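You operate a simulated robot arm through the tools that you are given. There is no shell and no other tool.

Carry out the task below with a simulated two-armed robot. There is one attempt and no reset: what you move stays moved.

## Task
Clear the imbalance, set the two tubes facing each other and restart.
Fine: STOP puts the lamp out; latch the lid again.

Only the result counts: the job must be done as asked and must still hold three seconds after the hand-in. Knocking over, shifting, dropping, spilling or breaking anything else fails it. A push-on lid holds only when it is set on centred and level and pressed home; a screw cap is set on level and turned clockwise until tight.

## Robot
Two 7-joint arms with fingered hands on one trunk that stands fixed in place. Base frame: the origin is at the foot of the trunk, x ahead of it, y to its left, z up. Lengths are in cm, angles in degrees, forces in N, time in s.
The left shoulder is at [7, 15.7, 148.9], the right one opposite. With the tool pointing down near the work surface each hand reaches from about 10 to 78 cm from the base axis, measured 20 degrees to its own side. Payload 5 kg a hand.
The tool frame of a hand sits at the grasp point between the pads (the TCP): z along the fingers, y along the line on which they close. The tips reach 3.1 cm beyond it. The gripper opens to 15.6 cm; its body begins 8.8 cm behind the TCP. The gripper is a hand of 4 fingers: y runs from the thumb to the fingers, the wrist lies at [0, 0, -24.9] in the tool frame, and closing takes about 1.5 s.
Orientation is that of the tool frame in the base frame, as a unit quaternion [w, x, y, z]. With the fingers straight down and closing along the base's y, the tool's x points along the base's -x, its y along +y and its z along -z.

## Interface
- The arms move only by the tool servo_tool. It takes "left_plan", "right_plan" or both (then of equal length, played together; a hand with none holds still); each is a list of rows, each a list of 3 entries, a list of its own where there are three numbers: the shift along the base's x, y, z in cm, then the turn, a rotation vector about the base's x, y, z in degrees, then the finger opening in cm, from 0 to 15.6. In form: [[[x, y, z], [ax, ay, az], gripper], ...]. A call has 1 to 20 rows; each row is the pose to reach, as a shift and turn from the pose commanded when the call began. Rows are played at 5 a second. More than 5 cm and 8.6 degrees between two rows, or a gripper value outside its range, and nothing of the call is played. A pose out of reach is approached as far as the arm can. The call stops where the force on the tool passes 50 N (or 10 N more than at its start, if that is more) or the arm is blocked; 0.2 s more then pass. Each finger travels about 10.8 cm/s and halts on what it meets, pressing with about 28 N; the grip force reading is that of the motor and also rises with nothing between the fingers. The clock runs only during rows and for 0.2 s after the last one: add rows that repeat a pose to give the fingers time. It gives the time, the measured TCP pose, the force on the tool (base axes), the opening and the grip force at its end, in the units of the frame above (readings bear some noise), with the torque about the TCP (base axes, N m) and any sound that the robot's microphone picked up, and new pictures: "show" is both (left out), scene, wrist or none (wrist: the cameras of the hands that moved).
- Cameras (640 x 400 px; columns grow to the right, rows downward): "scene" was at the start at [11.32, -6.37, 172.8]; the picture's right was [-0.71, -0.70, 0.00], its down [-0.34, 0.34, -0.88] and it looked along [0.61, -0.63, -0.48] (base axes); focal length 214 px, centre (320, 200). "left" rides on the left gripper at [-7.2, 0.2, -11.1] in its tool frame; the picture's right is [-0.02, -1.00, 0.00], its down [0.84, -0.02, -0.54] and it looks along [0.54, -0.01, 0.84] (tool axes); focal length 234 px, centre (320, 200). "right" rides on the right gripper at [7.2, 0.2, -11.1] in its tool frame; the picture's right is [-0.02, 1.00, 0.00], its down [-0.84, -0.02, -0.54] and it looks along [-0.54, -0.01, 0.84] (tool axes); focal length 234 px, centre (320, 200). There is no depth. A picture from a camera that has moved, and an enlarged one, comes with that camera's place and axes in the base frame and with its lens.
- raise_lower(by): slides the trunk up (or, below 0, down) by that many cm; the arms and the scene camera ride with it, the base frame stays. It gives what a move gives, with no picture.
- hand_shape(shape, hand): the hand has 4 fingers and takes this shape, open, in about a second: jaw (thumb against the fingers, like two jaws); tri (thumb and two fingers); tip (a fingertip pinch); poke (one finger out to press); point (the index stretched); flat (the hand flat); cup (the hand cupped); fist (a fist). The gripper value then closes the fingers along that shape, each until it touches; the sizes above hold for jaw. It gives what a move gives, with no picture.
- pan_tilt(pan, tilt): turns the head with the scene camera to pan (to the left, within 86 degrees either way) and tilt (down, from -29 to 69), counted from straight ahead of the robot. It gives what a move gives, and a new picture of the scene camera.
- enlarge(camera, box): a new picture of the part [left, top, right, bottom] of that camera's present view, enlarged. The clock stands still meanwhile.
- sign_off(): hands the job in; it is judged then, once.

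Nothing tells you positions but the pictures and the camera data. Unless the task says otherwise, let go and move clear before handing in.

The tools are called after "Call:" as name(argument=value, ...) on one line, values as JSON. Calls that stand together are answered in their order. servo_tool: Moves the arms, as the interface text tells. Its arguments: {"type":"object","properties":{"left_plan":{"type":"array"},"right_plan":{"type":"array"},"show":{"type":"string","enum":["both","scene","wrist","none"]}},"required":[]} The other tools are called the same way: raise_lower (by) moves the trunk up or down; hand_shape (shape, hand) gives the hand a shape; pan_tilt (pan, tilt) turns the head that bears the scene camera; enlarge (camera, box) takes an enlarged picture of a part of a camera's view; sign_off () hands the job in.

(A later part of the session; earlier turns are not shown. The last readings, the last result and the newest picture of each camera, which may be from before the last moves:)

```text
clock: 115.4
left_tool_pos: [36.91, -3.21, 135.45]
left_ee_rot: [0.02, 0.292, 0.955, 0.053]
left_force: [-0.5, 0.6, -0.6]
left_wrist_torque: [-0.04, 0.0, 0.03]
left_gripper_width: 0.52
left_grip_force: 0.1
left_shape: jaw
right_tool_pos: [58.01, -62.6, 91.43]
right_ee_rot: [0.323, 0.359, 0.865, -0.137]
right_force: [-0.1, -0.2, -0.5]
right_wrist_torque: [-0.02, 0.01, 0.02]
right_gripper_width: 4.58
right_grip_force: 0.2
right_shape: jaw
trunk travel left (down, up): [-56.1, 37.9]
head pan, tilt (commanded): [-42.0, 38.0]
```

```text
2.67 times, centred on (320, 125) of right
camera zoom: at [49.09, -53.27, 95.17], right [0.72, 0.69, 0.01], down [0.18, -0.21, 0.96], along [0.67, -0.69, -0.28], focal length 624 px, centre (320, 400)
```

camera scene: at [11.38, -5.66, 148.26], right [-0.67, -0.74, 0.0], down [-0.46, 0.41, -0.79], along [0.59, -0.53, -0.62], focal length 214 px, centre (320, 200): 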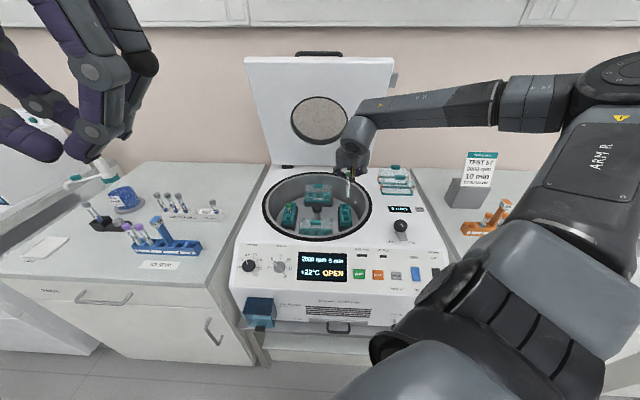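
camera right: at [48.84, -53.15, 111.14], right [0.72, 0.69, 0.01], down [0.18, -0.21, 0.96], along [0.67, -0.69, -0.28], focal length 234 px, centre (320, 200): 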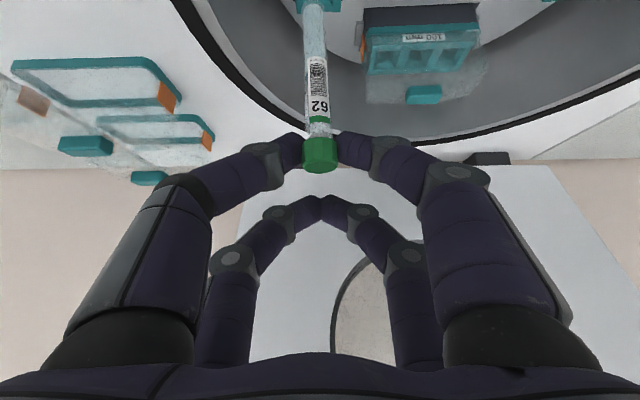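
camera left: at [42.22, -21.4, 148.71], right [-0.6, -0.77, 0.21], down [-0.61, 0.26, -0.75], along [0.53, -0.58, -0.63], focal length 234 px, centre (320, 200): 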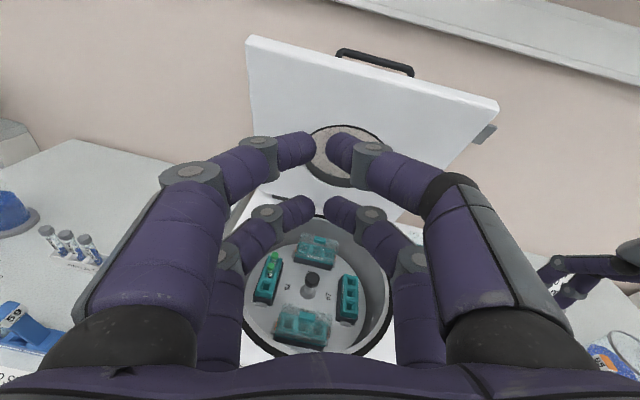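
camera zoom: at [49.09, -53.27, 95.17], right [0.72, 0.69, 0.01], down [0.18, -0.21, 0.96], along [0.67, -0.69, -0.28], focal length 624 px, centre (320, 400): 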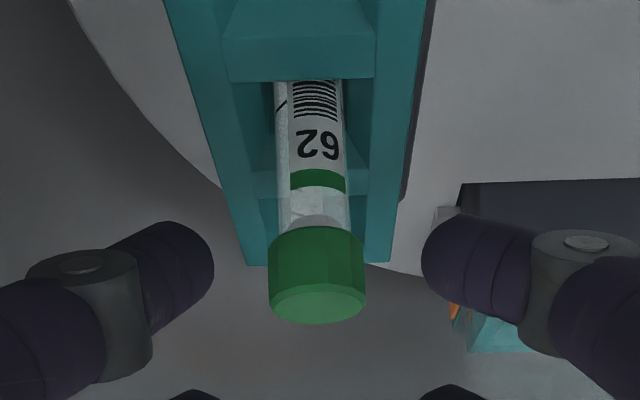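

Tube 62 stands in the right-middle hole. Lifting the hand straight up.

Call:
raise_lower(by=4)

Call:
raise_lower(by=10)

Call:
enlarge(camera="scene", box=[250, 150, 410, 250])

Call:
enlarge(camera="right", box=[0, 0, 640, 400])

```text
clock: 116.2
left_tool_pos: [36.92, -3.18, 139.47]
left_ee_rot: [0.019, 0.292, 0.955, 0.052]
left_force: [-0.7, -0.5, -1.1]
left_wrist_torque: [0.01, 0.01, 0.01]
left_gripper_width: 0.47
left_grip_force: 0.0
left_shape: jaw
right_tool_pos: [57.79, -62.53, 95.43]
right_ee_rot: [0.322, 0.359, 0.865, -0.136]
right_force: [1.2, -0.8, -0.2]
right_wrist_torque: [0.04, -0.01, -0.04]
right_gripper_width: 4.56
right_grip_force: 0.1
right_shape: jaw
trunk travel left (down, up): [-60.1, 33.9]
head pan, tilt (commanded): [-42.0, 38.0]
```

```text
clock: 117.6
left_tool_pos: [36.92, -3.07, 149.55]
left_ee_rot: [0.02, 0.291, 0.955, 0.052]
left_force: [0.2, 1.0, -0.3]
left_wrist_torque: [-0.01, 0.01, 0.0]
left_gripper_width: 0.52
left_grip_force: 0.1
left_shape: jaw
right_tool_pos: [58.0, -62.6, 105.5]
right_ee_rot: [0.323, 0.36, 0.865, -0.137]
right_force: [0.4, 0.5, 0.1]
right_wrist_torque: [0.01, 0.0, 0.03]
right_gripper_width: 4.58
right_grip_force: 0.0
right_shape: jaw
trunk travel left (down, up): [-70.1, 23.9]
head pan, tilt (commanded): [-42.0, 38.0]
```

```text
4.00 times, centred on (330, 200) of scene
camera zoom: at [11.37, -5.69, 153.95], right [-0.67, -0.74, 0.0], down [-0.46, 0.41, -0.79], along [0.59, -0.53, -0.62], focal length 858 px, centre (280, 200)
```

zoom: 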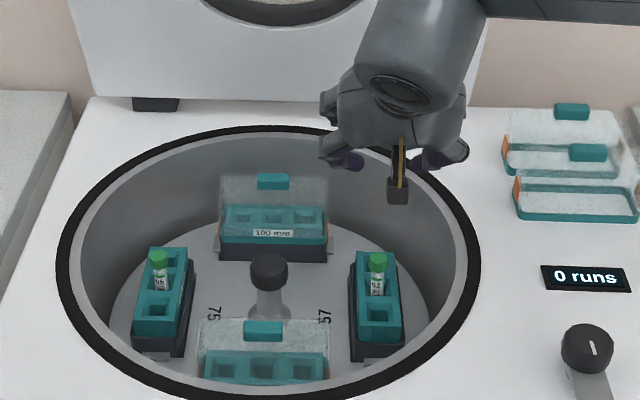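

```text
1.00 times, centred on (320, 200) of right (not enlarged: the box is as wide or as high as the picture)
camera zoom: at [49.1, -53.28, 109.15], right [0.72, 0.69, 0.01], down [0.18, -0.21, 0.96], along [0.67, -0.69, -0.28], focal length 234 px, centre (320, 200)
```

zoom: 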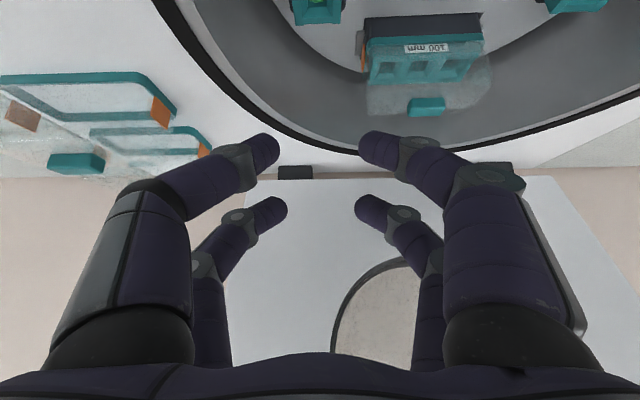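

Both tubes now sit in the middle holes of opposite buckets. Next the lid: I'll back the right hand out toward me, rise above the lid's top edge and look.

Call:
servo_tool(right_plan=[[[-2.5, 2.5, 0.5], [0, 0, 0], 2], [[-5, 5, 1], [0, 0, 0], 0.5], [[-7.5, 7.5, 2], [0, 0, 0], 0.5], [[-10, 10, 4], [0, 0, 0], 0.5], [[-10, 10, 8], [0, 0, 0], 0.5], [[-10, 10, 12], [0, 0, 0], 0.5], [[-10, 10, 16], [0, 0, 0], 0.5], [[-10, 10, 16], [0, 0, 0], 0.5]])

Call:
raise_lower(by=20)

Call:
pan_tilt(pan=-45.5, tilt=30)

Call:
enlarge(camera="right", box=[0, 0, 640, 400])

```text
clock: 119.4
left_tool_pos: [37.1, -3.05, 149.44]
left_ee_rot: [0.019, 0.292, 0.955, 0.052]
left_force: [0.3, -0.1, -0.8]
left_wrist_torque: [0.04, 0.04, 0.02]
left_gripper_width: 0.49
left_grip_force: 0.0
left_shape: jaw
right_tool_pos: [47.78, -52.74, 121.59]
right_ee_rot: [0.323, 0.359, 0.865, -0.137]
right_force: [0.0, -0.3, 0.5]
right_wrist_torque: [-0.01, -0.02, 0.01]
right_gripper_width: 0.52
right_grip_force: 0.0
right_shape: jaw
trunk travel left (down, up): [-70.1, 23.9]
head pan, tilt (commanded): [-42.0, 38.0]
camera scene: at [11.4, -5.7, 153.96], right [-0.67, -0.74, 0.0], down [-0.46, 0.41, -0.79], along [0.59, -0.53, -0.62], focal length 214 px, centre (320, 200)
camera right: at [39.04, -43.46, 125.31], right [0.72, 0.69, 0.01], down [0.18, -0.21, 0.96], along [0.67, -0.69, -0.28], focal length 234 px, centre (320, 200)
```

scene: 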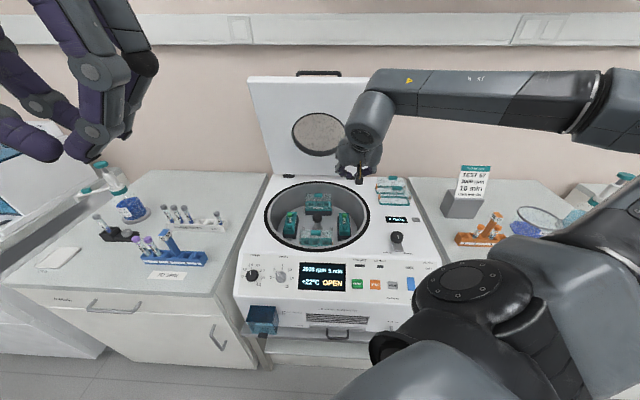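
right: 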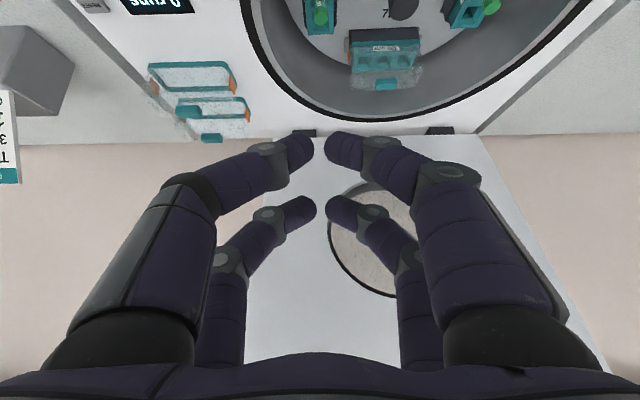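

```text
clock: 121.5
left_tool_pos: [37.0, -3.17, 169.46]
left_ee_rot: [0.021, 0.292, 0.955, 0.052]
left_force: [-0.5, -0.8, 0.3]
left_wrist_torque: [0.03, 0.0, 0.0]
left_gripper_width: 0.5
left_grip_force: 0.2
left_shape: jaw
right_tool_pos: [47.88, -52.85, 141.66]
right_ee_rot: [0.322, 0.36, 0.865, -0.137]
right_force: [0.4, -0.6, 0.5]
right_wrist_torque: [-0.05, 0.0, 0.0]
right_gripper_width: 0.55
right_grip_force: 0.0
right_shape: jaw
trunk travel left (down, up): [-90.1, 3.9]
head pan, tilt (commanded): [-42.0, 38.0]
```

```text
clock: 122.2
left_tool_pos: [36.96, -3.1, 169.55]
left_ee_rot: [0.021, 0.292, 0.955, 0.053]
left_force: [-0.3, -0.6, 0.2]
left_wrist_torque: [0.02, -0.02, -0.01]
left_gripper_width: 0.51
left_grip_force: 0.1
left_shape: jaw
right_tool_pos: [47.77, -52.73, 141.49]
right_ee_rot: [0.322, 0.36, 0.865, -0.137]
right_force: [0.3, -1.0, 0.4]
right_wrist_torque: [0.02, 0.0, -0.03]
right_gripper_width: 0.55
right_grip_force: 0.1
right_shape: jaw
trunk travel left (down, up): [-90.1, 3.9]
head pan, tilt (commanded): [-45.5, 30.0]
camera scene: at [11.28, -6.35, 175.19], right [-0.71, -0.7, 0.0], down [-0.35, 0.36, -0.87], along [0.61, -0.62, -0.5], focal length 214 px, centre (320, 200)
```

scene: 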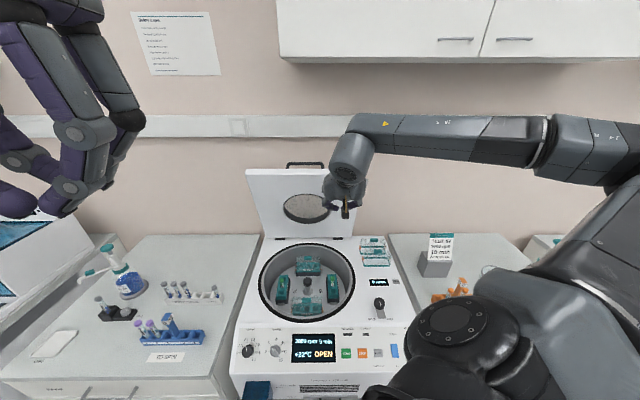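

```text
1.00 times, centred on (320, 200) of right (not enlarged: the box is as wide or as high as the picture)
camera zoom: at [39.02, -43.45, 145.3], right [0.72, 0.69, 0.01], down [0.18, -0.21, 0.96], along [0.67, -0.69, -0.28], focal length 234 px, centre (320, 200)
```

zoom: 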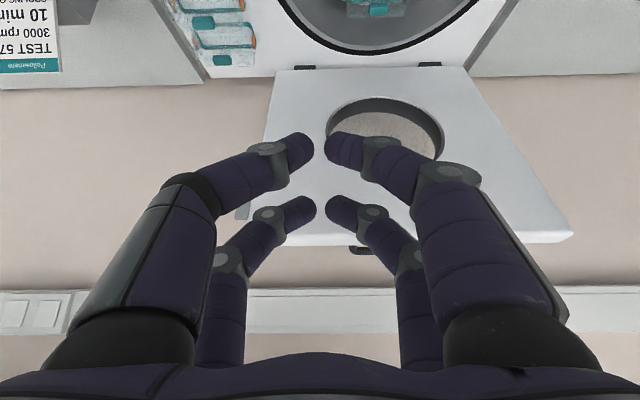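

The lid stands at about 70°, with its top edge near v≈95.5 and z≈141.5 cm. I'll pass the closed fingertips over that edge, right of the handle, to hook it from behind.

Call:
servo_tool(right_plan=[[[0, 0, 3.8], [0, 0, 0], 0.5], [[0.5, -0.6, 7.5], [0, 0, 0], 0.5], [[3, -3.5, 8], [0, 0, 0], 0.5], [[5.5, -6.5, 8], [0, 0, 0], 0.5], [[8, -9.5, 8], [0, 0, 0], 0.5], [[10.5, -12.4, 8], [0, 0, 0], 0.5], [[12.5, -14.9, 8], [0, 0, 0], 0.5], [[12.5, -14.9, 8], [0, 0, 0], 0.5]])

Call:
enlarge(camera="scene", box=[240, 140, 400, 240])

```text
clock: 124.0
left_tool_pos: [36.9, -2.95, 169.49]
left_ee_rot: [0.021, 0.292, 0.955, 0.051]
left_force: [-1.0, -0.6, 0.5]
left_wrist_torque: [-0.01, -0.01, -0.02]
left_gripper_width: 0.52
left_grip_force: 0.0
left_shape: jaw
right_tool_pos: [60.06, -67.5, 149.68]
right_ee_rot: [0.324, 0.359, 0.865, -0.137]
right_force: [-0.1, 0.2, 0.0]
right_wrist_torque: [0.0, 0.02, -0.01]
right_gripper_width: 0.54
right_grip_force: 0.0
right_shape: jaw
trunk travel left (down, up): [-90.1, 3.9]
head pan, tilt (commanded): [-45.5, 30.0]
camera scene: at [11.21, -6.34, 175.2], right [-0.71, -0.7, 0.0], down [-0.35, 0.36, -0.87], along [0.61, -0.62, -0.5], focal length 214 px, centre (320, 200)
camera right: at [51.3, -58.28, 153.24], right [0.72, 0.69, 0.01], down [0.18, -0.21, 0.96], along [0.67, -0.69, -0.27], focal length 234 px, centre (320, 200)
```

scene: 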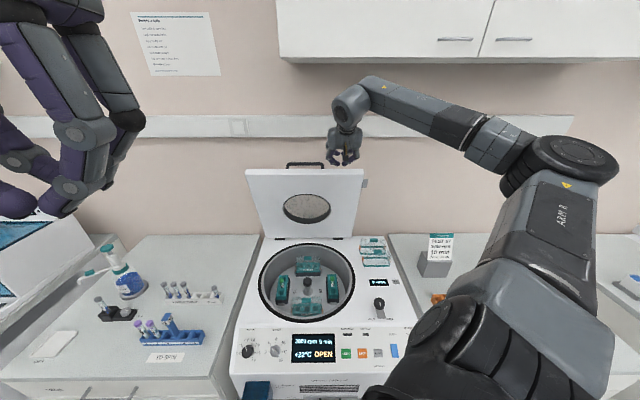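
right: 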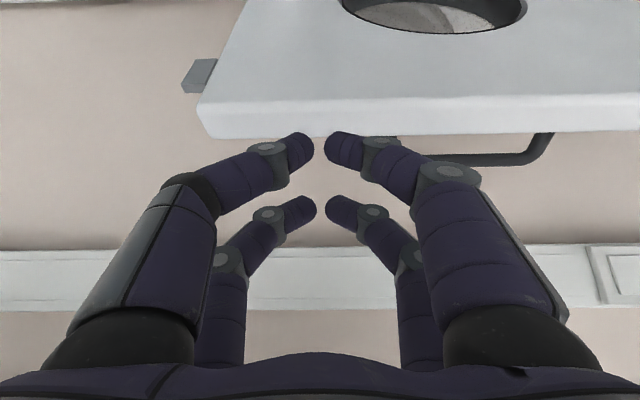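

```text
4.00 times, centred on (320, 190) of scene
camera zoom: at [11.21, -6.34, 175.2], right [-0.71, -0.7, 0.0], down [-0.35, 0.36, -0.87], along [0.61, -0.62, -0.5], focal length 858 px, centre (320, 240)
```

zoom: 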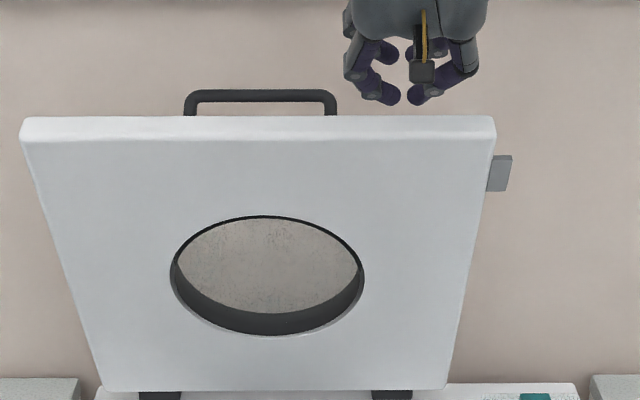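

Call:
servo_tool(right_plan=[[[2.2, -2.2, 0], [0, 0, 0], 0.5], [[4.4, -4.5, 0], [0, 0, 0], 0.5], [[6.5, -6.6, -0.5], [0, 0, 0], 0.5], [[6.7, -6.8, -2.5], [0, 0, 0], 0.5], [[6.7, -6.8, -4.5], [0, 0, 0], 0.5], [[6.7, -6.8, -5.6], [0, 0, 0], 0.5], [[6.7, -6.8, -5.6], [0, 0, 0], 0.5]])

Call:
enlarge(camera="scene", box=[240, 140, 400, 240])

```text
clock: 125.6
left_tool_pos: [36.97, -2.93, 169.54]
left_ee_rot: [0.021, 0.293, 0.955, 0.052]
left_force: [0.8, 0.7, 0.1]
left_wrist_torque: [0.01, 0.0, 0.02]
left_gripper_width: 0.52
left_grip_force: 0.0
left_shape: jaw
right_tool_pos: [67.04, -74.5, 143.88]
right_ee_rot: [0.323, 0.359, 0.865, -0.137]
right_force: [0.0, 0.0, 0.6]
right_wrist_torque: [-0.02, 0.01, -0.01]
right_gripper_width: 0.53
right_grip_force: 0.0
right_shape: jaw
trunk travel left (down, up): [-90.1, 3.9]
head pan, tilt (commanded): [-45.5, 30.0]
camera scene: at [11.27, -6.27, 175.2], right [-0.71, -0.7, 0.0], down [-0.35, 0.36, -0.87], along [0.61, -0.62, -0.5], focal length 214 px, centre (320, 200)
camera right: at [58.24, -65.23, 147.64], right [0.72, 0.69, 0.01], down [0.18, -0.21, 0.96], along [0.67, -0.69, -0.27], focal length 234 px, centre (320, 200)
```

scene: 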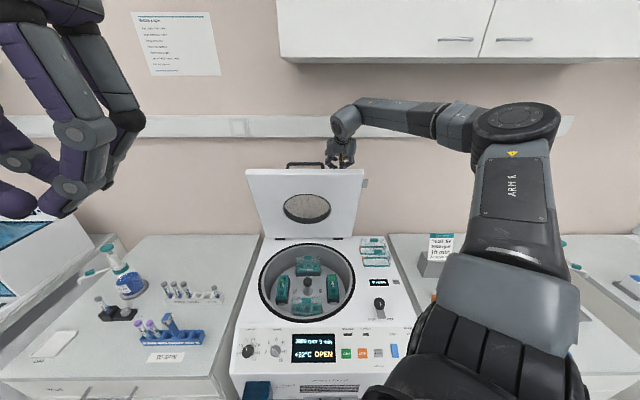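
right: 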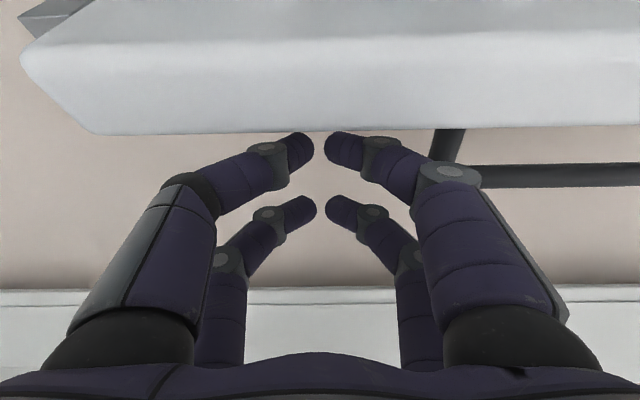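

```text
4.00 times, centred on (320, 190) of scene
camera zoom: at [11.27, -6.27, 175.2], right [-0.71, -0.7, 0.0], down [-0.35, 0.36, -0.87], along [0.61, -0.62, -0.5], focal length 858 px, centre (320, 240)
```

zoom: 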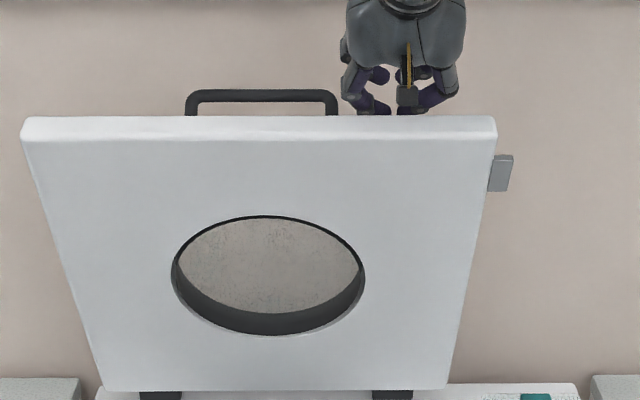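

The fingertips are hooked behind the lid edge. Now I'll pull it down along its arc, slowly.

Call:
servo_tool(right_plan=[[[-1.19, 1.21, -0.2], [0, 0, 0], 0.5], [[-2.31, 2.35, -0.5], [0, 0, 0], 0.5], [[-3.72, 3.78, -1.3], [0, 0, 0], 0.5], [[-5.05, 5.13, -2.2], [0, 0, 0], 0.5], [[-6.38, 6.49, -3.1], [0, 0, 0], 0.5], [[-7.71, 7.84, -4.1], [0, 0, 0], 0.5], [[-8.97, 9.13, -5.2], [0, 0, 0], 0.5], [[-10.23, 10.41, -6.4], [0, 0, 0], 0.5], [[-10.23, 10.41, -6.4], [0, 0, 0], 0.5]])

Call:
enlarge(camera="scene", box=[240, 140, 400, 240])

```text
clock: 127.6
left_tool_pos: [37.08, -3.13, 169.47]
left_ee_rot: [0.021, 0.291, 0.955, 0.052]
left_force: [0.1, -0.4, -0.8]
left_wrist_torque: [0.05, 0.01, 0.02]
left_gripper_width: 0.48
left_grip_force: 0.1
left_shape: jaw
right_tool_pos: [56.63, -64.03, 137.63]
right_ee_rot: [0.323, 0.36, 0.865, -0.137]
right_force: [0.6, 0.2, -0.1]
right_wrist_torque: [0.01, -0.02, 0.0]
right_gripper_width: 0.52
right_grip_force: 0.0
right_shape: jaw
trunk travel left (down, up): [-90.1, 3.9]
head pan, tilt (commanded): [-45.5, 30.0]
camera scene: at [11.27, -6.35, 175.2], right [-0.71, -0.7, 0.0], down [-0.35, 0.36, -0.87], along [0.61, -0.62, -0.5], focal length 214 px, centre (320, 200)
camera right: at [47.82, -54.77, 141.32], right [0.72, 0.69, 0.01], down [0.18, -0.21, 0.96], along [0.67, -0.69, -0.28], focal length 234 px, centre (320, 200)
```

scene: 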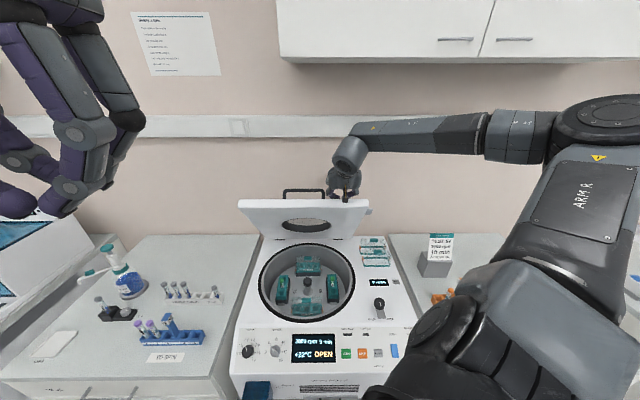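
right: 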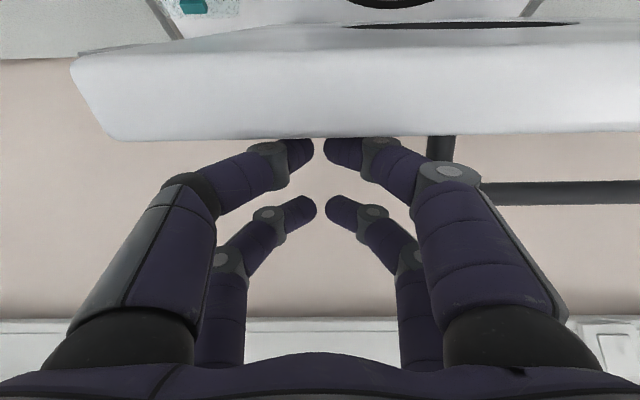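

```text
4.00 times, centred on (320, 190) of scene
camera zoom: at [11.27, -6.35, 175.2], right [-0.71, -0.7, 0.0], down [-0.35, 0.36, -0.87], along [0.61, -0.62, -0.5], focal length 858 px, centre (320, 240)
```

zoom: 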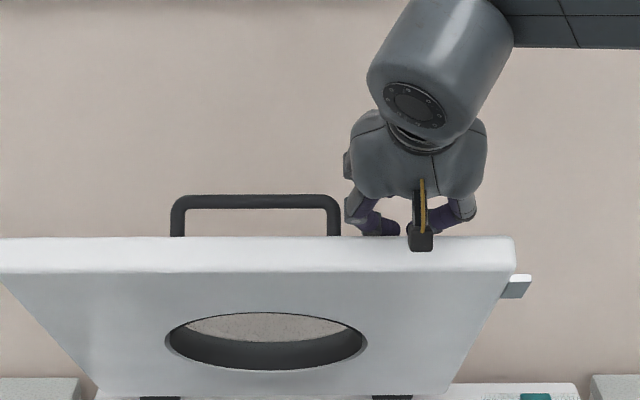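

Call:
servo_tool(right_plan=[[[-1.19, 1.21, -1.3], [0, 0, 0], 0.5], [[-2.38, 2.42, -2.6], [0, 0, 0], 0.5], [[-3.5, 3.55, -4.0], [0, 0, 0], 0.5], [[-4.56, 4.63, -5.5], [0, 0, 0], 0.5], [[-5.6, 5.7, -7.0], [0, 0, 0], 0.5], [[-6.6, 6.7, -8.6], [0, 0, 0], 0.5], [[-7.5, 7.65, -10.3], [0, 0, 0], 0.5], [[-7.5, 7.65, -10.3], [0, 0, 0], 0.5]])

Call:
enlarge(camera="scene", box=[240, 160, 400, 260])

```text
clock: 129.4
left_tool_pos: [37.03, -3.1, 169.56]
left_ee_rot: [0.02, 0.291, 0.955, 0.052]
left_force: [0.2, 1.1, -0.5]
left_wrist_torque: [0.0, 0.02, -0.01]
left_gripper_width: 0.48
left_grip_force: 0.0
left_shape: jaw
right_tool_pos: [49.26, -56.38, 127.27]
right_ee_rot: [0.322, 0.359, 0.865, -0.137]
right_force: [-0.6, -0.3, 0.2]
right_wrist_torque: [0.03, 0.03, -0.05]
right_gripper_width: 0.5
right_grip_force: 0.0
right_shape: jaw
trunk travel left (down, up): [-90.1, 3.9]
head pan, tilt (commanded): [-45.5, 30.0]
camera scene: at [11.29, -6.36, 175.2], right [-0.71, -0.7, 0.0], down [-0.35, 0.36, -0.87], along [0.61, -0.62, -0.5], focal length 214 px, centre (320, 200)
camera right: at [40.39, -47.04, 131.04], right [0.72, 0.69, 0.01], down [0.18, -0.21, 0.96], along [0.67, -0.69, -0.28], focal length 234 px, centre (320, 200)
```

scene: 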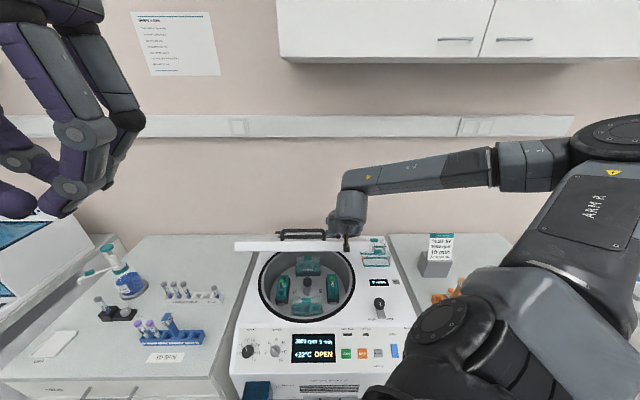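
right: 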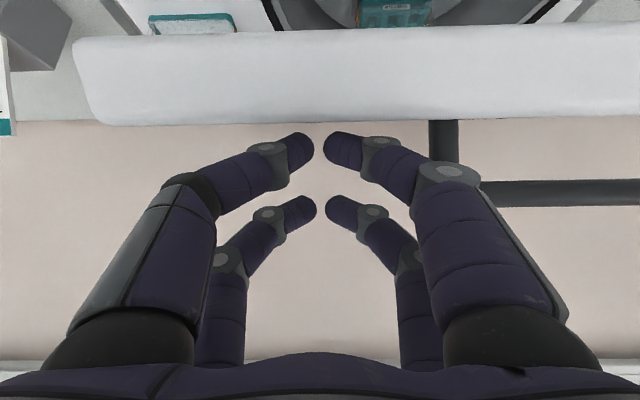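

```text
4.00 times, centred on (320, 210) of scene
camera zoom: at [11.29, -6.36, 175.2], right [-0.71, -0.7, 0.0], down [-0.35, 0.36, -0.87], along [0.61, -0.62, -0.5], focal length 858 px, centre (320, 160)
```

zoom: 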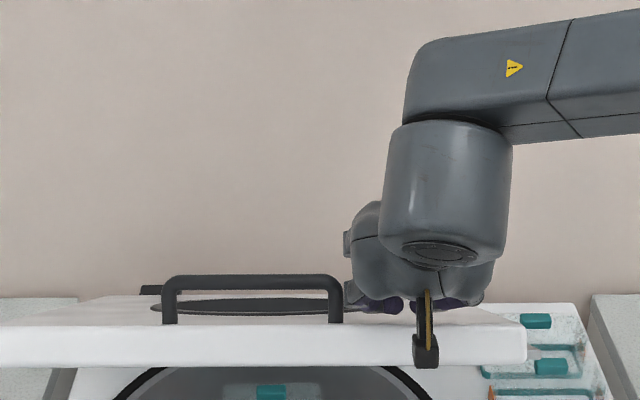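

The lid follows well, now near 35°. I'll bring the hand back toward vertical while pressing it further down.

Call:
servo_tool(right_plan=[[[-0.98, 1.0, -2.4], [5.35, 5.26, 0], 0.5], [[-1.54, 1.57, -4.2], [10.7, 10.5, 0], 0.5], [[-2.03, 2.07, -6.1], [16, 15.8, 0], 0.5], [[-2.42, 2.46, -8.1], [21.4, 21, 0], 0.5], [[-3.05, 3.1, -10], [21.4, 21, 0], 0.5], [[-3.61, 3.67, -11.9], [21.4, 21, 0], 0.5], [[-3.61, 3.67, -11.9], [21.4, 21, 0], 0.5]])

Call:
enlarge(camera="scene", box=[240, 180, 400, 280])

```text
clock: 131.0
left_tool_pos: [37.1, -3.1, 169.45]
left_ee_rot: [0.02, 0.292, 0.955, 0.052]
left_force: [0.0, 0.1, 0.3]
left_wrist_torque: [-0.04, 0.02, -0.01]
left_gripper_width: 0.51
left_grip_force: 0.0
left_shape: jaw
right_tool_pos: [45.79, -52.68, 115.51]
right_ee_rot: [0.088, 0.382, 0.919, -0.038]
right_force: [0.2, 0.3, 0.0]
right_wrist_torque: [-0.02, 0.01, -0.04]
right_gripper_width: 0.51
right_grip_force: 0.1
right_shape: jaw
trunk travel left (down, up): [-90.1, 3.9]
head pan, tilt (commanded): [-45.5, 30.0]
camera scene: at [11.31, -6.39, 175.19], right [-0.71, -0.7, 0.0], down [-0.35, 0.36, -0.87], along [0.61, -0.62, -0.5], focal length 214 px, centre (320, 200)
camera right: at [39.41, -45.9, 125.06], right [0.73, 0.69, 0.0], down [0.49, -0.52, 0.69], along [0.48, -0.5, -0.72], focal length 234 px, centre (320, 200)
```

scene: 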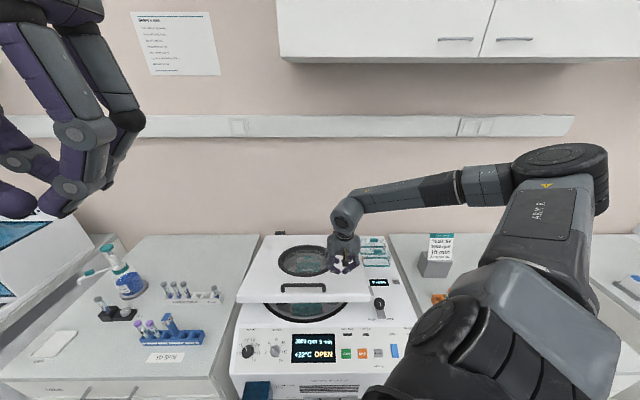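
right: 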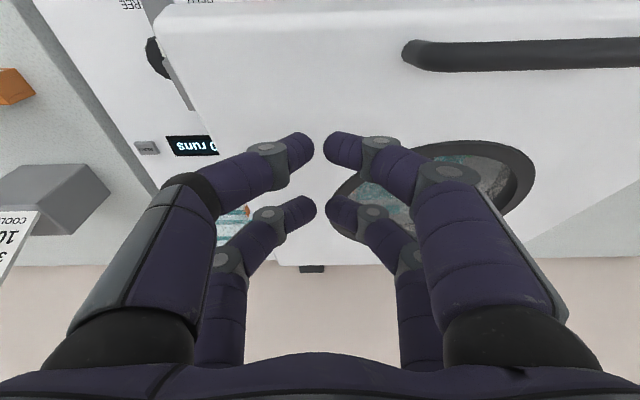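

```text
4.00 times, centred on (320, 230) of scene
camera zoom: at [11.31, -6.39, 175.19], right [-0.71, -0.7, 0.0], down [-0.35, 0.36, -0.87], along [0.61, -0.62, -0.5], focal length 858 px, centre (320, 80)
```

zoom: 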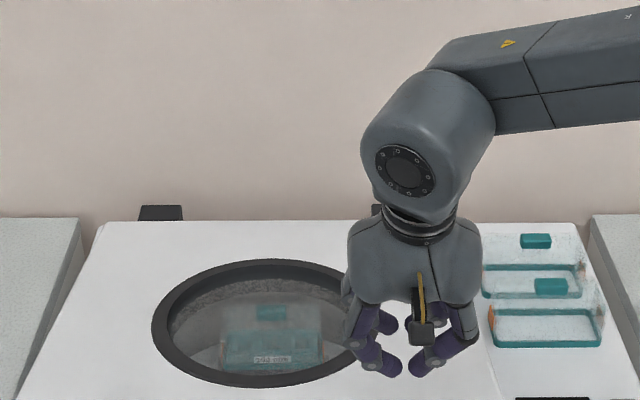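

The lid is down to roughly 10°. I'll press it gently closed.

Call:
servo_tool(right_plan=[[[-0.4, 0.4, -2], [0, 0, 0], 0.5], [[-0.8, 0.8, -4], [0, 0, 0], 0.5], [[-1, 1, -6], [0, 0, 0], 0.5], [[-1.2, 1.2, -8], [0, 0, 0], 0.5], [[-1.2, 1.2, -10], [0, 0, 0], 0.5], [[-1.2, 1.2, -12], [0, 0, 0], 0.5], [[-1.2, 1.2, -13.5], [0, 0, 0], 0.5], [[-1.2, 1.2, -14.5], [0, 0, 0], 0.5], [[-1.2, 1.2, -14.5], [0, 0, 0], 0.5]])

Call:
enlarge(camera="scene", box=[230, 230, 422, 350])

```text
clock: 133.0
left_tool_pos: [37.01, -3.07, 169.36]
left_ee_rot: [0.02, 0.292, 0.955, 0.053]
left_force: [0.6, -0.2, 0.4]
left_wrist_torque: [0.02, -0.01, -0.01]
left_gripper_width: 0.47
left_grip_force: 0.0
left_shape: jaw
right_tool_pos: [44.61, -51.42, 100.95]
right_ee_rot: [0.089, 0.382, 0.919, -0.038]
right_force: [0.4, 0.1, 0.3]
right_wrist_torque: [0.01, 0.04, -0.02]
right_gripper_width: 0.52
right_grip_force: 0.1
right_shape: jaw
trunk travel left (down, up): [-90.1, 3.9]
head pan, tilt (commanded): [-45.5, 30.0]
camera scene: at [11.27, -6.35, 175.2], right [-0.71, -0.7, 0.0], down [-0.35, 0.36, -0.87], along [0.61, -0.62, -0.5], focal length 214 px, centre (320, 200)
camera right: at [38.23, -44.61, 110.48], right [0.73, 0.69, 0.0], down [0.49, -0.52, 0.7], along [0.48, -0.5, -0.72], focal length 234 px, centre (320, 200)
```

scene: 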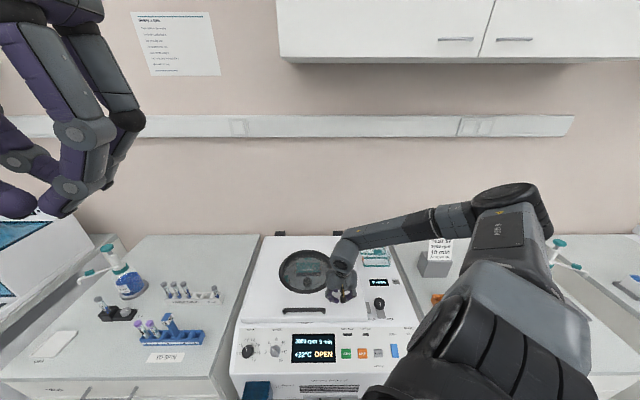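
right: 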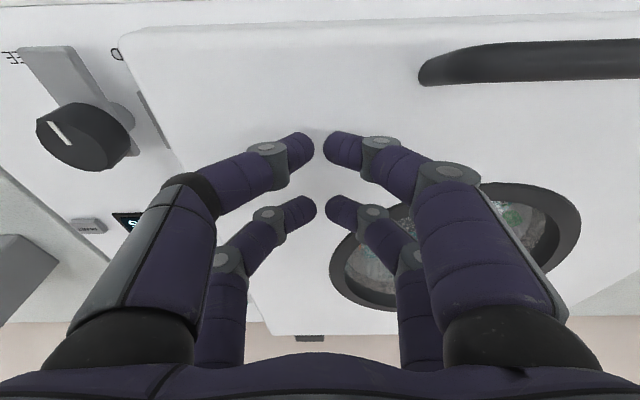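

```text
3.33 times, centred on (326, 290) of scene
camera zoom: at [11.27, -6.35, 175.2], right [-0.71, -0.7, 0.0], down [-0.35, 0.36, -0.87], along [0.61, -0.62, -0.5], focal length 715 px, centre (300, -100)
```

zoom: 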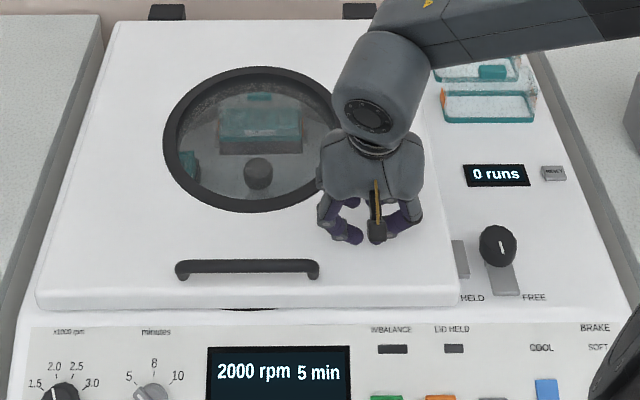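

Call:
servo_tool(right_plan=[[[0, 0, -0.7], [0, 0, 0], 0.5], [[0, 0, -1.4], [0, 0, 0], 0.5], [[0, 0, -2.0], [0, 0, 0], 0.5], [[0, 0, -2.6], [0, 0, 0], 0.5], [[0, 0, -3.0], [0, 0, 0], 0.5]], show="none")

Call:
enlarge(camera="scene", box=[230, 230, 422, 350])

```text
clock: 134.0
left_tool_pos: [36.52, -2.94, 169.68]
left_ee_rot: [0.021, 0.292, 0.955, 0.051]
left_force: [0.4, 0.3, 0.0]
left_wrist_torque: [-0.02, -0.01, -0.03]
left_gripper_width: 0.52
left_grip_force: 0.1
left_shape: jaw
right_tool_pos: [44.73, -51.86, 99.33]
right_ee_rot: [0.095, 0.383, 0.918, -0.042]
right_force: [-10.8, -1.5, 36.1]
right_wrist_torque: [0.26, 1.07, 0.14]
right_gripper_width: 1.07
right_grip_force: 27.8
right_shape: jaw
trunk travel left (down, up): [-90.1, 3.9]
head pan, tilt (commanded): [-45.5, 30.0]
stopped in row 4 (right hand): the force on the tool passed its limit at 56 N (the readings are from after the stop); the commanded pose is now the measured one
```

```text
3.33 times, centred on (326, 290) of scene
camera zoom: at [10.79, -6.18, 175.26], right [-0.71, -0.7, 0.0], down [-0.35, 0.36, -0.87], along [0.61, -0.62, -0.5], focal length 715 px, centre (300, -100)
```

zoom: 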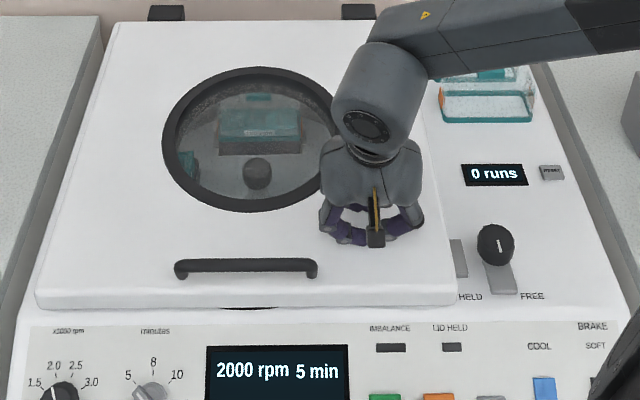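

The lid is fully down on its seat. I'll lift off, level the hand, and go back to the latch knob.

Call:
servo_tool(right_plan=[[[0, 0, 2], [0, 0, 0], 0.5], [[0, 0, 6], [2.8, 2.8, 0], 3], [[0, 0, 10], [5.7, 5.5, 0], 6], [[0, 0, 15], [8.5, 8.3, 0], 9], [[0, 0, 19], [8.5, 8.3, 0], 9], [[0, 0, 19], [8.5, 8.3, 0], 9]], show="none")

Call:
raise_lower(by=-10)

Call:
servo_tool(right_plan=[[[-0.8, -0.6, 0], [0, 0, 8], 9], [[-1.7, -1.3, 0], [0, 0, 16], 9], [[-2.6, -2, 0], [0, 0, 24], 9], [[-3.4, -2.7, 0], [0, 0, 32], 9], [[-4.3, -3.4, 0], [0, 0, 40], 9], [[-5.2, -4.1, 0], [0, 0, 48], 9], [[-6.1, -4.8, 0], [0, 0, 56], 9], [[-7, -5.5, 0], [0, 0, 64], 9], [[-8, -6.3, 0], [0, 0, 72], 9], [[-9, -7, 0], [0, 0, 80], 9], [[-10, -7.8, 0], [0, 0, 88], 9], [[-11, -8.5, 0], [0, 0, 96], 9], [[-11, -8.5, 0], [0, 0, 96], 9]])

```text
clock: 135.4
left_tool_pos: [36.86, -2.93, 169.58]
left_ee_rot: [0.021, 0.291, 0.955, 0.052]
left_force: [-0.4, 0.0, 0.4]
left_wrist_torque: [0.02, 0.0, 0.0]
left_gripper_width: 0.51
left_grip_force: 0.0
left_shape: jaw
right_tool_pos: [44.9, -51.82, 117.97]
right_ee_rot: [-0.002, 0.384, 0.924, -0.001]
right_force: [-0.4, 1.0, 0.6]
right_wrist_torque: [0.0, 0.02, 0.02]
right_gripper_width: 8.99
right_grip_force: 0.1
right_shape: jaw
trunk travel left (down, up): [-90.1, 3.9]
head pan, tilt (commanded): [-45.5, 30.0]
```

```text
clock: 136.7
left_tool_pos: [36.95, -3.11, 159.51]
left_ee_rot: [0.02, 0.292, 0.955, 0.052]
left_force: [1.3, 0.4, -0.1]
left_wrist_torque: [0.03, -0.02, 0.01]
left_gripper_width: 0.51
left_grip_force: 0.0
left_shape: jaw
right_tool_pos: [44.92, -51.84, 107.9]
right_ee_rot: [-0.003, 0.384, 0.923, -0.001]
right_force: [0.4, 0.1, -0.8]
right_wrist_torque: [0.02, 0.01, 0.04]
right_gripper_width: 8.92
right_grip_force: 0.2
right_shape: jaw
trunk travel left (down, up): [-80.1, 13.9]
head pan, tilt (commanded): [-45.5, 30.0]
```

```text
clock: 139.5
left_tool_pos: [37.14, -3.06, 159.59]
left_ee_rot: [0.02, 0.293, 0.955, 0.052]
left_force: [0.7, 0.0, -0.1]
left_wrist_torque: [0.02, -0.01, -0.02]
left_gripper_width: 0.51
left_grip_force: 0.1
left_shape: jaw
right_tool_pos: [33.8, -60.36, 108.02]
right_ee_rot: [-0.001, -0.431, 0.902, -0.004]
right_force: [0.4, -0.7, 0.2]
right_wrist_torque: [-0.02, 0.02, -0.02]
right_gripper_width: 8.94
right_grip_force: 0.0
right_shape: jaw
trunk travel left (down, up): [-80.1, 13.9]
head pan, tilt (commanded): [-45.5, 30.0]
camera scene: at [11.3, -6.35, 165.2], right [-0.71, -0.7, 0.0], down [-0.35, 0.36, -0.87], along [0.61, -0.62, -0.5], focal length 214 px, centre (320, 200)
camera right: at [29.16, -65.68, 119.22], right [-0.76, 0.65, 0.0], down [0.54, 0.64, 0.54], along [0.35, 0.41, -0.84], focal length 234 px, centre (320, 200)
```

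scene: 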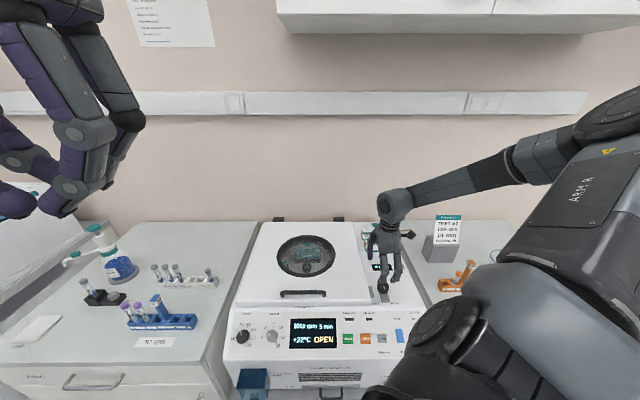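
right: 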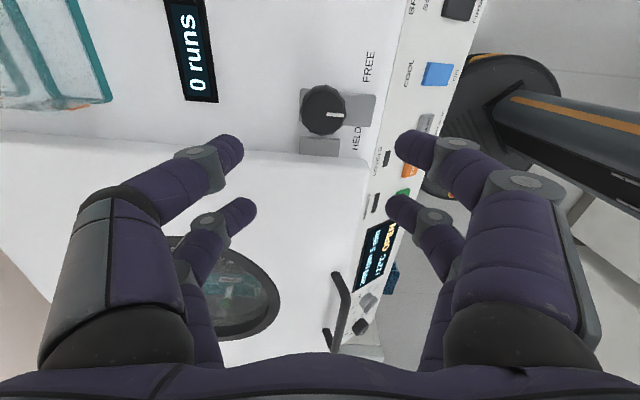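

Call:
servo_tool(right_plan=[[[-0.2, -0.2, 0], [0, 0, 8], 9], [[-0.5, -0.4, 0], [0, 0, 16], 9], [[-0.8, -0.6, 0], [0, 0, 24], 9], [[-1, -0.8, 0], [0, 0, 32], 9], [[-1.2, -1, 0], [0, 0, 40], 9], [[-1.4, -1.2, 0], [0, 0, 48], 9], [[-1.6, -1.4, 0], [0, 0, 56], 9], [[-1.8, -1.6, 0], [0, 0, 64], 9], [[-1.95, -1.75, 0], [0, 0, 72], 9], [[-1.95, -1.8, 0], [0, 0, 80], 9], [[-1.95, -1.8, 0], [0, 0, 86], 9], [[-1.95, -1.8, 0], [0, 0, 86], 9]], show="wrist")

Call:
enlarge(camera="right", box=[220, 100, 412, 220])

```text
clock: 142.1
left_tool_pos: [37.09, -3.17, 159.45]
left_ee_rot: [0.02, 0.292, 0.955, 0.052]
left_force: [0.1, -0.5, 0.5]
left_wrist_torque: [-0.03, -0.01, 0.03]
left_gripper_width: 0.48
left_grip_force: 0.1
left_shape: jaw
right_tool_pos: [32.02, -62.14, 107.88]
right_ee_rot: [-0.001, 0.93, -0.367, 0.002]
right_force: [0.2, 0.2, 0.8]
right_wrist_torque: [-0.01, 0.01, -0.02]
right_gripper_width: 8.95
right_grip_force: 0.1
right_shape: jaw
trunk travel left (down, up): [-80.1, 13.9]
head pan, tilt (commanded): [-45.5, 30.0]
camera right: at [37.04, -67.12, 119.13], right [-0.7, -0.71, 0.0], down [-0.6, 0.59, 0.54], along [-0.38, 0.38, -0.84], focal length 234 px, centre (320, 200)
```

right: 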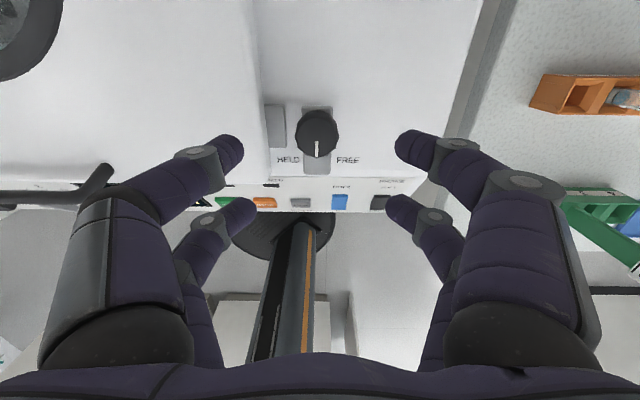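

```text
3.33 times, centred on (316, 160) of right
camera zoom: at [37.04, -67.12, 119.13], right [-0.7, -0.71, 0.0], down [-0.6, 0.59, 0.54], along [-0.38, 0.38, -0.84], focal length 781 px, centre (333, 333)
```

zoom: 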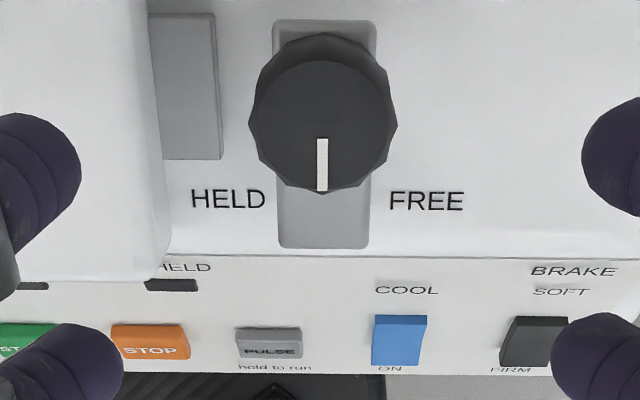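

Call:
servo_tool(right_plan=[[[0.1, 0.03, -3], [0, 0, 0], 6.4], [[0.2, 0.05, -6], [0, 0, 0], 6.4], [[0.2, 0.05, -8], [0, 0, 0], 6.4], [[0.2, 0.05, -8], [0, 0, 0], 6.4]], show="none")

Call:
enlarge(camera="right", box=[220, 100, 412, 220])

Call:
enlarge(camera="scene", box=[330, 220, 430, 320])

```text
clock: 143.1
left_tool_pos: [36.98, -3.06, 159.45]
left_ee_rot: [0.02, 0.291, 0.955, 0.052]
left_force: [0.6, 0.2, -0.1]
left_wrist_torque: [0.0, 0.02, 0.01]
left_gripper_width: 0.49
left_grip_force: 0.1
left_shape: jaw
right_tool_pos: [32.24, -62.01, 100.04]
right_ee_rot: [0.0, 0.93, -0.368, 0.004]
right_force: [0.5, -0.2, 0.0]
right_wrist_torque: [-0.01, -0.02, -0.01]
right_gripper_width: 6.41
right_grip_force: 0.1
right_shape: jaw
trunk travel left (down, up): [-80.1, 13.9]
head pan, tilt (commanded): [-45.5, 30.0]
```

```text
3.33 times, centred on (316, 160) of right
camera zoom: at [37.32, -67.01, 111.23], right [-0.7, -0.71, 0.0], down [-0.6, 0.59, 0.54], along [-0.38, 0.38, -0.84], focal length 781 px, centre (333, 333)
```

zoom: 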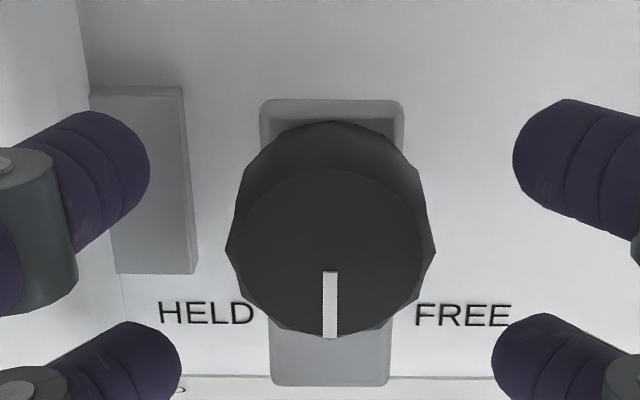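

```text
4.00 times, centred on (380, 270) of scene
camera zoom: at [11.23, -6.31, 165.2], right [-0.71, -0.7, 0.0], down [-0.35, 0.36, -0.87], along [0.61, -0.62, -0.5], focal length 858 px, centre (80, -80)
```

zoom: 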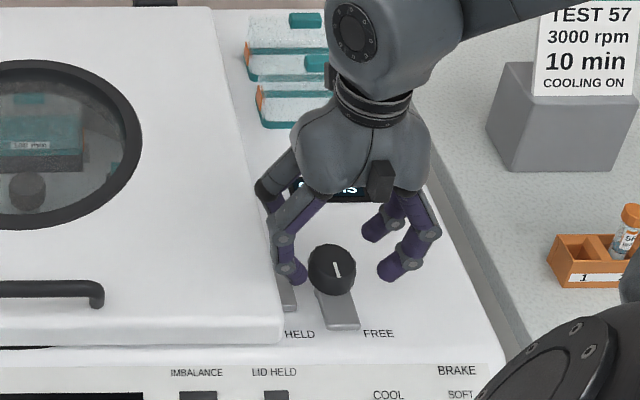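

Call:
servo_tool(right_plan=[[[0, 0, -0.6], [0, 0, 0], 5.6], [[0, 0, -1.4], [0, 0, 0], 5.6], [[0, 0, -2.1], [0, 0, 0], 5.6], [[0, 0, -2.1], [0, 0, 0], 5.0], [[0, 0, -2.1], [0, 0, 0], 4], [[0, 0, -2.1], [0, 0, 0], 3], [[0, 0, -2.1], [0, 0, 0], 2], [[0, 0, -2.1], [0, 0, 0], 2], [[0, 0, -2.1], [0, 0, 0], 2]], show="wrist")

Call:
enlarge(camera="right", box=[220, 100, 412, 220])

```text
clock: 145.1
left_tool_pos: [36.97, -3.16, 159.47]
left_ee_rot: [0.019, 0.292, 0.955, 0.052]
left_force: [-0.6, -0.1, -0.5]
left_wrist_torque: [-0.02, -0.01, 0.03]
left_gripper_width: 0.5
left_grip_force: 0.0
left_shape: jaw
right_tool_pos: [32.02, -62.18, 97.75]
right_ee_rot: [-0.001, 0.93, -0.368, 0.003]
right_force: [0.5, 0.3, -4.7]
right_wrist_torque: [0.06, 0.01, -0.03]
right_gripper_width: 1.53
right_grip_force: 27.4
right_shape: jaw
trunk travel left (down, up): [-80.1, 13.9]
head pan, tilt (commanded): [-45.5, 30.0]
camera right: at [37.17, -67.13, 108.99], right [-0.7, -0.71, 0.0], down [-0.6, 0.59, 0.54], along [-0.38, 0.38, -0.84], focal length 234 px, centre (320, 200)
```

right: 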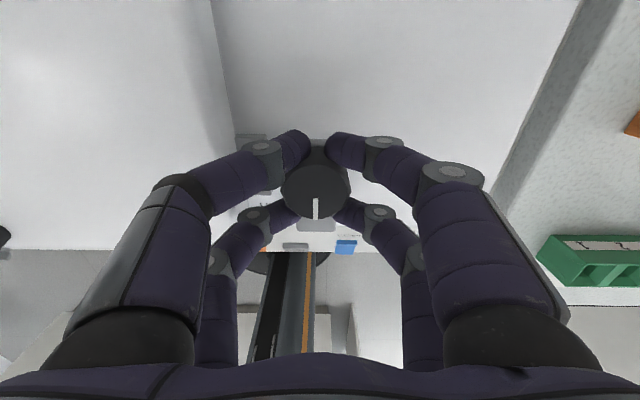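

```text
3.33 times, centred on (316, 160) of right
camera zoom: at [37.17, -67.13, 108.99], right [-0.7, -0.71, 0.0], down [-0.6, 0.59, 0.54], along [-0.38, 0.38, -0.84], focal length 781 px, centre (333, 333)
```

zoom: 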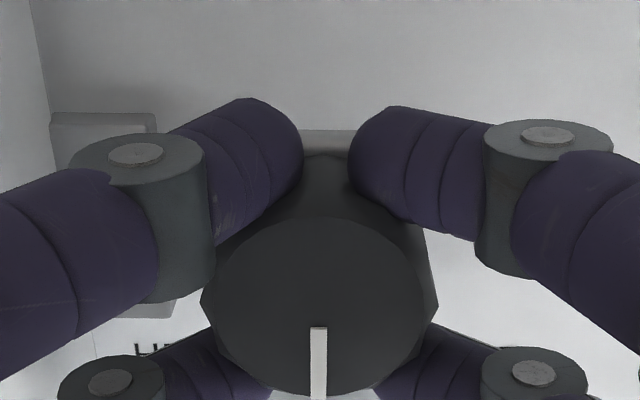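

The knob is gripped. Turning it clockwise back to HELD.

Call:
servo_tool(right_plan=[[[0, 0, 0], [0, 0, -6], 2], [[0, 0, 0], [0, 0, -12], 2], [[0, 0, 0], [0, 0, -18], 2], [[0, 0, 0], [0, 0, -24], 2], [[0, 0, 0], [0, 0, -30], 2], [[0, 0, 0], [0, 0, -36], 2], [[0, 0, 0], [0, 0, -42], 2], [[0, 0, 0], [0, 0, -42], 2]], show="wrist")

Call:
enlarge(camera="right", box=[220, 100, 412, 220])

```text
clock: 146.9
left_tool_pos: [36.86, -3.08, 159.39]
left_ee_rot: [0.02, 0.292, 0.955, 0.052]
left_force: [0.2, -0.1, -0.2]
left_wrist_torque: [-0.01, -0.01, 0.01]
left_gripper_width: 0.51
left_grip_force: 0.1
left_shape: jaw
right_tool_pos: [31.97, -62.0, 97.68]
right_ee_rot: [-0.001, 0.736, -0.677, 0.003]
right_force: [-5.0, 7.9, -10.0]
right_wrist_torque: [0.28, 0.13, 0.01]
right_gripper_width: 1.48
right_grip_force: 27.9
right_shape: jaw
trunk travel left (down, up): [-80.1, 13.9]
head pan, tilt (commanded): [-45.5, 30.0]
camera right: at [32.38, -69.12, 109.0], right [-1.0, -0.06, 0.0], down [-0.05, 0.84, 0.54], along [-0.03, 0.54, -0.84], focal length 234 px, centre (320, 200)
```

right: 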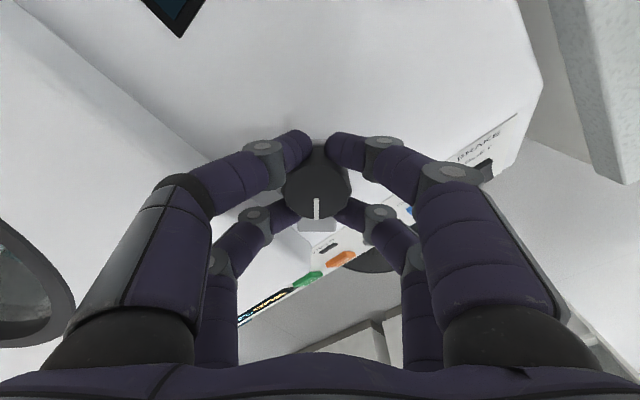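

```text
3.33 times, centred on (316, 160) of right
camera zoom: at [32.38, -69.12, 109.0], right [-1.0, -0.06, 0.0], down [-0.05, 0.84, 0.54], along [-0.03, 0.54, -0.84], focal length 781 px, centre (333, 333)
```

zoom: 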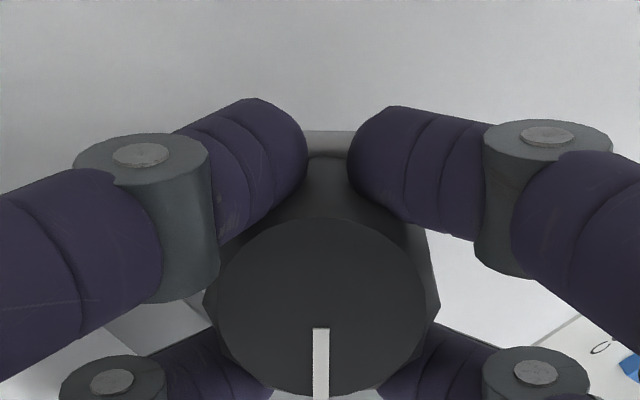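

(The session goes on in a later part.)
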